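You operate a simulated robot arm through the tools that you are given. There is no shell and no other tool. Be economical: measure what you need, move in short steps, check, and stop when the job is done.

The job below is to be done with a simulated robot arm. You get a single attempt, and the scene is never put back.

TASK
Take the box labelled "bearings" from the big bench top and put it on top of the thick card.

The check looks at the end state, three seconds after you hand in, the way a careful person would. Anything else that was tipped, shoved, dropped, spilled or broken makes it a failure.

THE ROBOT
A 7-joint arm with a two-finger parallel gripper, fixed in place. Base frame: the origin is at the foot of the arm, x ahead of it, y to its left, z up; the work surface is at about z = 0. Lengths are in cm, angles in rad, forces in N, time in s.
With the tool pointing down near the work surface it reaches from about 24 to 62 cm from the base axis. Its first joint turns from -1.152 to 1.152 rad. Payload 2.6 kg.
Tool frame: the origin (TCP) lies between the finger pads and is the grasp point; the fingertips stand 3 cm ahead of it; z points along the fingers, y is the line along which they close. The gripper opens to 9.4 cm. The fingers are 2.8 cm wide and 1 cm thick; the gripper's body (5 by 9.6 cm) begins 5.5 cm behind the TCP.
Orientation is that of the tool frame in the base frame, as a unit quaternion [x, y, z, w]. With the fingers straight down and closing along the base's y, the tool's x points along the base's -x, its y along +y and its z along -z.

THE INTERFACE
- The arm moves only by the tool servo_tool. Its argument "series" is a list of rows, each an object of numbers (a shift or turn left out is 0, a gripper value left out holds the last): "hand": the gripper command, from -1 (shut) to 1 (fully open), values between in proportion; "dx", "dy", "dz": the shift along the base's x, y, z in units of 50 mm (1.0 is 50 mm); "spin": the turn about the base's z in units of 4 degrees (1.0 is 4 degrees). In form: [{"hand": .., "dx": .., "dy": .., "dz": .., "spin": ..}, ...]. A call has 1 to 12 rows; each row shifts and turns the commanded pose from where the row before left it. A call with a number of a shift or a turn outside -1 to 1 is refused whole. Each row takes 0.2 s and may step no farther than 5 cm and 0.15 rad from the row before; otherwise, or with a gripper value out of range, the whole call is refused. A pose out of reach is approached as far as the arm can. The call stops where the force on the tool passes 40 N (or 10 N more than at its start, if that is more) or the arm is blocked; 0.2 s more then pass. Each finger travels about 7.2 cm/s and halts on what it meets, pressing with about 23 N; the grip force reading is that of the motor and also rises with nothing between the fingers. The clock runs only during rows and for 0.2 s after the last one: add rows that do not move to give the fingers time. It gives the time, the measured TCP pose, the force on the tool (base axes), the opening and the grip force at its end, in the units of the frame above (readings bear some noise).
- Cameras (640 x 400 px; columns grow to the right, rows downward): "scene" is fixed at [1.43, 41.85, 56.17]; the picture's right is [-0.92, -0.40, 0.00], its down [-0.23, 0.54, -0.81] and it looks along [0.32, -0.74, -0.59] (base axes); focal length 358 px, centre (320, 200). "wrist" rides on the gripper at [7.6, 1.4, -10.2] in the tool frame; the picture's right is [-0.18, 0.98, 0.00], its down [-0.75, -0.14, -0.64] and it looks along [-0.63, -0.12, 0.77] (tool axes); focal length 243 px, centre (320, 200).
- capture(camera): a new picture of that camera. No time passes.
- locate(camera, pixels): for up to 12 pixels [column, row] of the newest picture of that camera ("zoom" is the newest enlarged one), the place [x, y, z] in the base frame of the surface seen there, good to about 0.2 cm. No time passes.
- enlarge(camera, box): a new picture of the part [left, top, right, bottom] of that camera's present view, enlarged. No time passes.
- job_done(): hands the job in; it is judged then, once.

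Keep the steps short. Do not move on a guess: measure, check each grasp and each placing, and mend mistakes. In all there are 60 turns and 30 pictures (those below and enlarged ones count). Leave the gripper open and the arm clear of the work at the hand-in unless told otherwise, and finish with a single line.

The tools are called after "Call:" as name(argument=value, ...) on one line, values as JSON. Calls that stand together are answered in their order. servo_tool: Moves the arm, as the interface text tells. Its arguments: {"type":"object","properties":{"series":{"type":"array","items":{"type":"object","properties":{"hand":{"type":"number"},"dx":{"type":"number"},"dy":{"type":"number"},"dz":{"type":"number"},"spin":{"type":"number"}}}}},"required":["series"]} The other tools are called the same way: capture (camera) takes a picture; locate (camera, pixels) gives the place of the surface under pixels of a picture; enlarge (camera, box) takes an enlarged picture of a part of a camera's view; job_done () hands the job in.

At the start:

```text
time_s: 0.0
position: [32.64, -11.62, 24.55]
tcp_rot: [-0.001, 1.0, 0.0, 0.001]
contact_force: [0.6, -0.1, -0.7]
finger_gap: 9.42
gripper_force: 0.0
```

scene: 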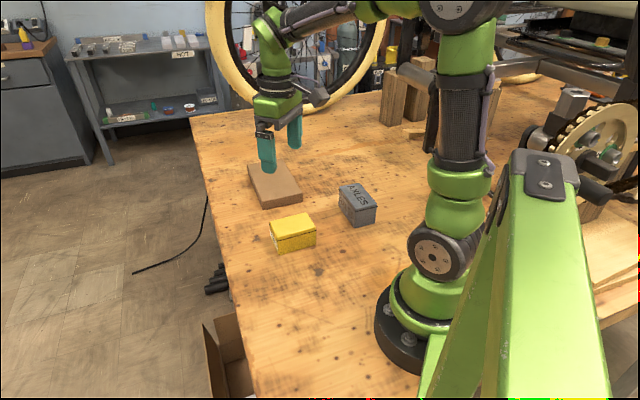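
wrist: 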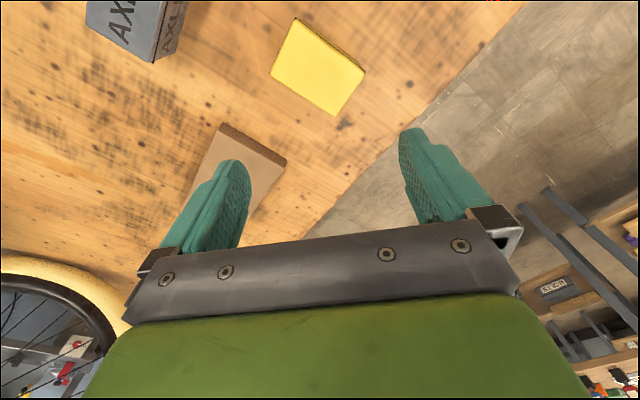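

I see a grey box labelled AXLES, a yellow box with no readable label, and a brown card. I'll enlarge that area to read the labels.

Call:
enlarge(camera="scene", box=[220, 140, 400, 260])

Call:
enlarge(camera="scene", box=[360, 40, 640, 215])

```text
3.33 times, centred on (310, 200) of scene
```

zoom: 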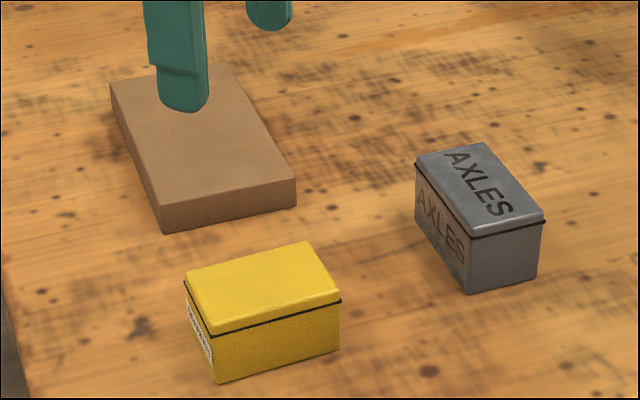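

```text
2.29 times, centred on (500, 128) of scene
```

zoom: 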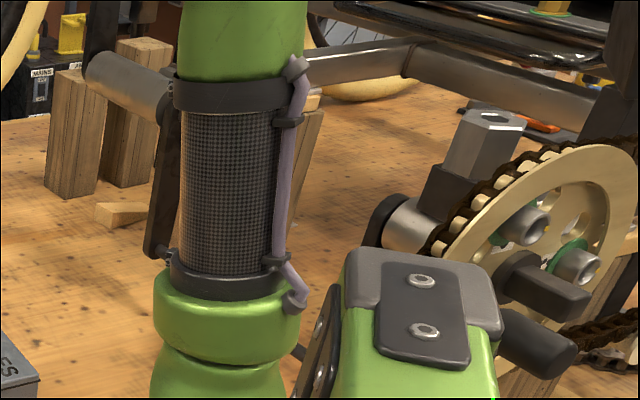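

The yellow box has a label on its left end, near scene (276,235). I'll zoom tightly to read it, and take another picture for measuring.

Call:
enlarge(camera="scene", box=[266, 220, 290, 255])

Call:
enlarge(camera="scene", box=[230, 150, 390, 260])

```text
11.43 times, centred on (278, 238) of scene
```

zoom: 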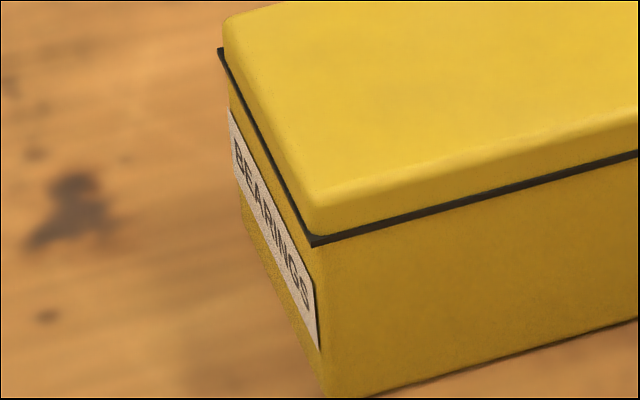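

```text
3.64 times, centred on (310, 205) of scene
```

zoom: 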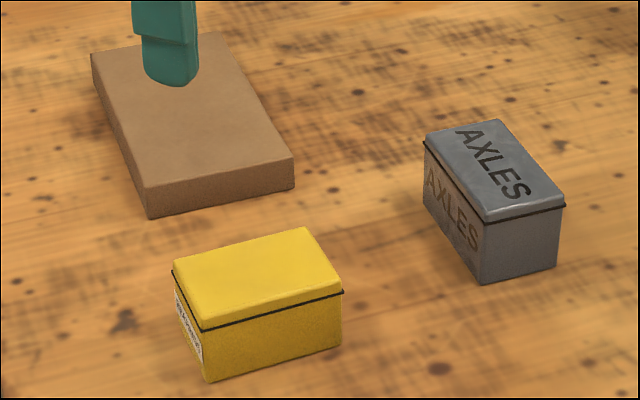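

The yellow box's label reads BEARINGS. Next I'll measure the box corners, card corners and bench in the zoom.

Call:
locate(camera="zoom", pixels=[[178, 268], [205, 322], [337, 288], [303, 231], [258, 275], [94, 57], [149, 187], [291, 156], [235, 40], [190, 130], [150, 212], [270, 350]])

Call:
locate(camera="scene", pixels=[[270, 195], [346, 205], [350, 190], [340, 190], [300, 250], [280, 247]])

```text
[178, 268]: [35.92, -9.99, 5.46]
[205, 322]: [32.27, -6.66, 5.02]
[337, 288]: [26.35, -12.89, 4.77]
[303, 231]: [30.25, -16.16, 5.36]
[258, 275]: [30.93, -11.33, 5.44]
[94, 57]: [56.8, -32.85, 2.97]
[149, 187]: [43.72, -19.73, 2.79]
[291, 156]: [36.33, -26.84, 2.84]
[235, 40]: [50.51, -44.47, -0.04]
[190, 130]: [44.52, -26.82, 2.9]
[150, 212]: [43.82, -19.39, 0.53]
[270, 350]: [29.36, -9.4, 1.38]
```

```text
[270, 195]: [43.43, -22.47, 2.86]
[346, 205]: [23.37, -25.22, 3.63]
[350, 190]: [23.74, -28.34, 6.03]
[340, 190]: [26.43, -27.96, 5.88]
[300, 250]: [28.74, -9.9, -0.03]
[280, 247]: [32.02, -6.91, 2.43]
```

The box's top centre is about (31.2, -11.4) and its top is at z 5.45. Its long axis lies at about 47° and it is about 5 cm wide. The card top is at z 2.85, centred near (46.5, -29.8). I'll turn the tool +47° at this height and centre it over the box.

Call:
servo_tool(series=[{"hand": 1, "spin": 0.98, "dx": -0.14, "dy": 0.02}, {"spin": 0.98, "dx": -0.14, "dy": 0.02}, {"spin": 0.98}, {"spin": 0.98}, {"spin": 0.98}, {"spin": 0.98}, {"spin": 0.98}, {"spin": 0.98}, {"spin": 0.98}, {"spin": 0.98}, {"spin": 0.98}, {"spin": 0.98}])

```text
time_s: 2.6
position: [31.38, -11.36, 24.65]
tcp_rot: [-0.401, 0.916, 0.0, 0.0]
contact_force: [0.9, -0.3, 0.1]
finger_gap: 9.41
gripper_force: 0.0
```

The tool has turned 47° and sits over the box. I'll lower it to about z 11 and check with a picture.

Call:
servo_tool(series=[{"dz": -0.6}, {"dz": -0.6}, {"dz": -0.6}, {"dz": -0.6}, {"dz": -0.3}, {}])

Call:
capture(camera="wrist")

Call:
enlarge(camera="scene", box=[230, 150, 390, 260])

```text
time_s: 4.0
position: [31.26, -11.5, 10.94]
tcp_rot: [-0.399, 0.917, 0.0, 0.0]
contact_force: [-0.1, -0.1, 0.2]
finger_gap: 9.38
gripper_force: 0.2
```

```text
23 pictures are left
```

wrist: 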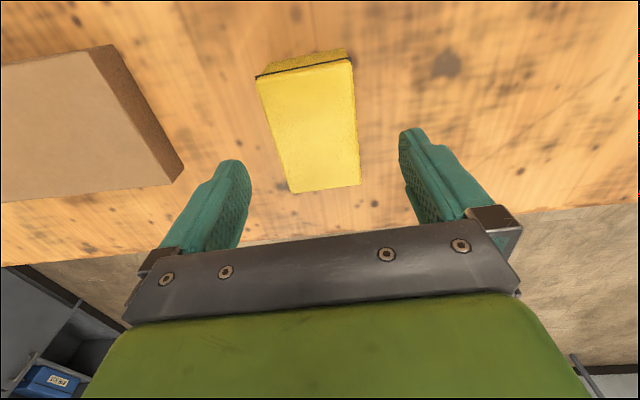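

```text
3.64 times, centred on (310, 205) of scene
```

zoom: 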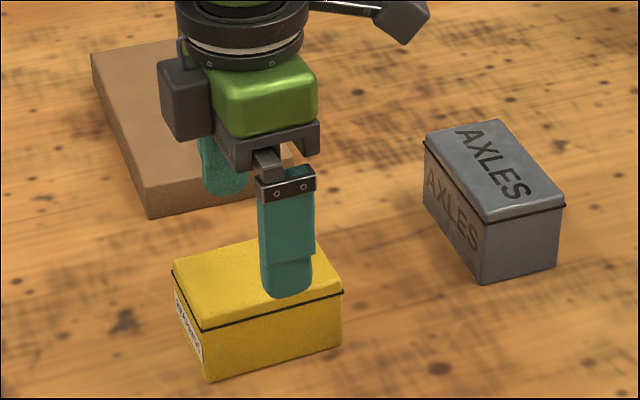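

The box lies between the fingers in the wrist view. I'll check its top corners there: (258,78), (351,62), (359,184), (290,191).

Call:
locate(camera="wrist", pixels=[[260, 80], [350, 65], [357, 183], [292, 189], [310, 130]])

```text
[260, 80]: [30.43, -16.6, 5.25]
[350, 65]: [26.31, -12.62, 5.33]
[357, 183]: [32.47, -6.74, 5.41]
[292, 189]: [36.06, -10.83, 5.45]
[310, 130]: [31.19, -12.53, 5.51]
```

The box centre comes out at about (31.3, -11.6), so the tool is lined up. I'll lower it to about z 3.6.

Call:
servo_tool(series=[{"dz": -0.4}, {"dz": -0.4}, {"dz": -0.35}, {"dz": -0.3}, {}])

```text
time_s: 5.2
position: [31.16, -11.4, 3.51]
tcp_rot: [-0.398, 0.917, 0.0, -0.001]
contact_force: [0.0, -0.5, 0.2]
finger_gap: 9.39
gripper_force: 0.1
```

There was no contact on the way down. Now I'll close the gripper.

Call:
servo_tool(series=[{"hand": -1}, {}, {}, {}, {}])

```text
time_s: 6.4
position: [31.32, -11.37, 3.56]
tcp_rot: [-0.4, 0.917, 0.0, 0.0]
contact_force: [2.0, -1.5, 0.6]
finger_gap: 6.41
gripper_force: 23.3
```

The fingers have closed on the box at 6.4 cm with 23 N. I'll lift 3 cm gently to test the grip.

Call:
servo_tool(series=[{"dz": 0.15}, {"dz": 0.2}, {"dz": 0.25}, {}, {}])

Call:
enlarge(camera="scene", box=[230, 150, 390, 260])

```text
time_s: 7.6
position: [31.14, -11.44, 6.82]
tcp_rot: [-0.399, 0.917, -0.001, 0.0]
contact_force: [-0.2, 0.3, -3.7]
finger_gap: 6.43
gripper_force: 22.8
```

```text
3.64 times, centred on (310, 205) of scene
```

zoom: 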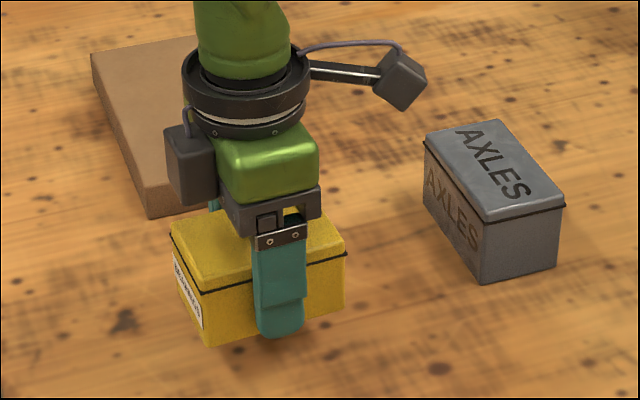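

The box is held level and weighs about 4 N. I'll raise it to z 15, then carry it to the card while turning about -91° so its long side runs along the card.

Call:
servo_tool(series=[{"dz": 0.5}, {"dz": 0.6}, {"dz": 0.5, "spin": -0.95}, {"spin": -0.95, "dx": 0.2, "dy": -0.24}, {"spin": -0.95, "dx": 0.34, "dy": -0.41}, {"spin": -0.95, "dx": 0.34, "dy": -0.41}, {"spin": -0.95, "dx": 0.34, "dy": -0.41}, {"spin": -0.95, "dx": 0.34, "dy": -0.41}, {"spin": -0.95, "dx": 0.34, "dy": -0.41}, {"spin": -0.95, "dx": 0.34, "dy": -0.41}, {"spin": -0.95, "dx": 0.34, "dy": -0.41}, {"spin": -0.95, "dx": 0.34, "dy": -0.41}])

Call:
servo_tool(series=[{"spin": -0.95, "dx": 0.15, "dy": -0.15}, {"spin": -0.95}, {"spin": -0.95}, {"spin": -0.95}, {"spin": -0.95}, {"spin": -0.95}, {"spin": -0.95}, {"spin": -0.95}, {"spin": -0.95}, {"spin": -0.95}, {"spin": -0.95}, {"spin": -0.95}])

Call:
servo_tool(series=[{"spin": -0.95}, {"spin": -0.95}, {}, {}])

Call:
capture(camera="wrist")

Call:
capture(camera="scene")

```text
time_s: 10.2
position: [45.96, -29.1, 14.67]
tcp_rot: [-0.078, 0.997, -0.001, 0.001]
contact_force: [-0.3, 0.9, -2.9]
finger_gap: 6.42
gripper_force: 22.8
```

```text
time_s: 12.8
position: [46.62, -29.82, 14.72]
tcp_rot: [0.314, 0.949, 0.0, 0.001]
contact_force: [-0.1, 0.0, -4.1]
finger_gap: 6.43
gripper_force: 23.4
```

```text
time_s: 13.8
position: [46.73, -29.76, 14.91]
tcp_rot: [0.376, 0.926, 0.0, 0.001]
contact_force: [0.2, 0.2, -3.6]
finger_gap: 6.45
gripper_force: 22.9
```

```text
20 pictures are left
```

wrist: 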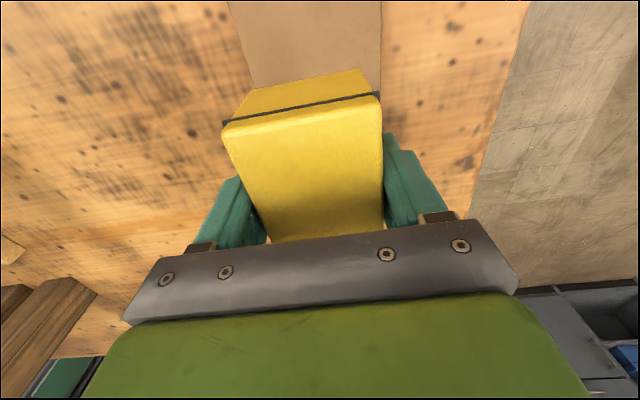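

```text
19 pictures are left
```

scene: 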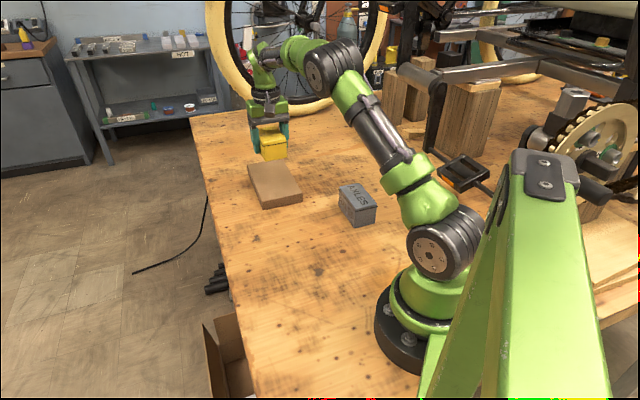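

The box is still held at (46.7, -29.8), over the card's centre. It should rest on the card at about TCP z 6.4. I'll lower to about 7.4 first.

Call:
servo_tool(series=[{"dz": -0.4}, {"dz": -0.4}, {"dz": -0.4}, {"dz": -0.2}, {"dz": -0.1}, {}, {}])

Call:
enlarge(camera="scene", box=[220, 120, 380, 230])

```text
time_s: 15.4
position: [46.59, -29.83, 7.23]
tcp_rot: [0.375, 0.927, 0.0, 0.0]
contact_force: [0.3, 0.6, -4.1]
finger_gap: 6.44
gripper_force: 23.2
```

```text
3.64 times, centred on (300, 175) of scene
```

zoom: 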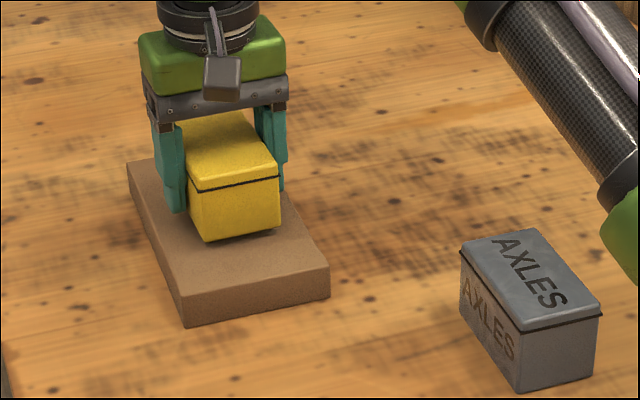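

The box hangs just above the card, centred and level. I'll lower it in small steps until it touches.

Call:
servo_tool(series=[{"dz": -0.06}, {"dz": -0.05}, {"dz": -0.03}, {}, {}])

```text
time_s: 16.6
position: [46.53, -29.54, 6.56]
tcp_rot: [0.375, 0.927, 0.0, 0.001]
contact_force: [0.4, -0.1, -2.9]
finger_gap: 6.43
gripper_force: 22.7
```

The force still shows most of the weight on the tool, so I'll go a little lower.

Call:
servo_tool(series=[{"dz": -0.02}, {"dz": -0.02}, {}, {}])

```text
time_s: 17.6
position: [46.63, -29.76, 6.57]
tcp_rot: [0.376, 0.927, 0.0, 0.001]
contact_force: [-2.1, 1.7, 13.1]
finger_gap: 6.43
gripper_force: 22.9
```

The tool now reads 13 N upward, so the box is resting on the card. I'll ease up 0.1 cm to take off the press, then open slowly.

Call:
servo_tool(series=[{"dz": 0.015}, {}, {"hand": 0.5}, {}, {"hand": 1}, {}, {}, {}])

```text
time_s: 19.4
position: [46.64, -29.7, 6.62]
tcp_rot: [0.376, 0.927, 0.0, 0.0]
contact_force: [0.0, -1.0, 0.4]
finger_gap: 9.4
gripper_force: 0.1
```

The gripper is fully open with no load. I'll rise straight up and check the placing.

Call:
servo_tool(series=[{"dz": 0.2}, {"dz": 0.4}, {"dz": 0.6}, {"dz": 0.6}, {"dz": 0.6}, {"dz": 0.5}, {}])

Call:
enlarge(camera="scene", box=[220, 120, 380, 230])

Call:
capture(camera="wrist")

```text
time_s: 21.0
position: [46.5, -29.9, 20.79]
tcp_rot: [0.376, 0.927, 0.0, -0.001]
contact_force: [1.1, 0.0, -0.8]
finger_gap: 9.4
gripper_force: 0.1
```

```text
3.64 times, centred on (300, 175) of scene
```

zoom: 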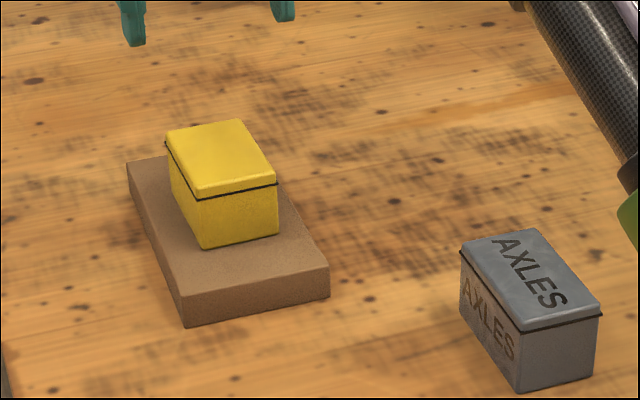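

```text
16 pictures are left
```

wrist: 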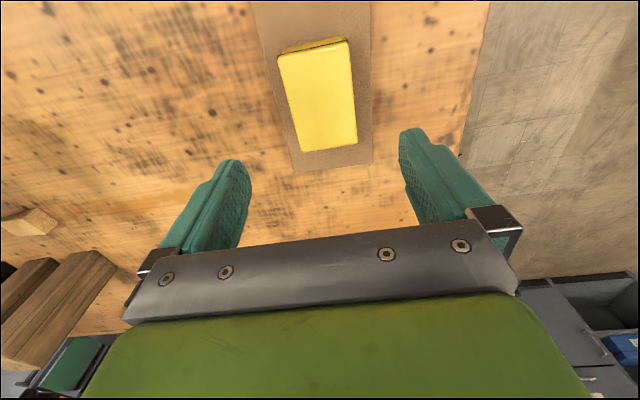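

The box sits flat and fully on the card, the card and the AXLES box look undisturbed, and the arm is clear with the gripper open. I'm handing in.

Call:
job_done()

```text
The job is handed in.
```

The yellow box labelled "bearings" now sits flat near the middle of the thick card, nothing else was disturbed, and the job is handed in.
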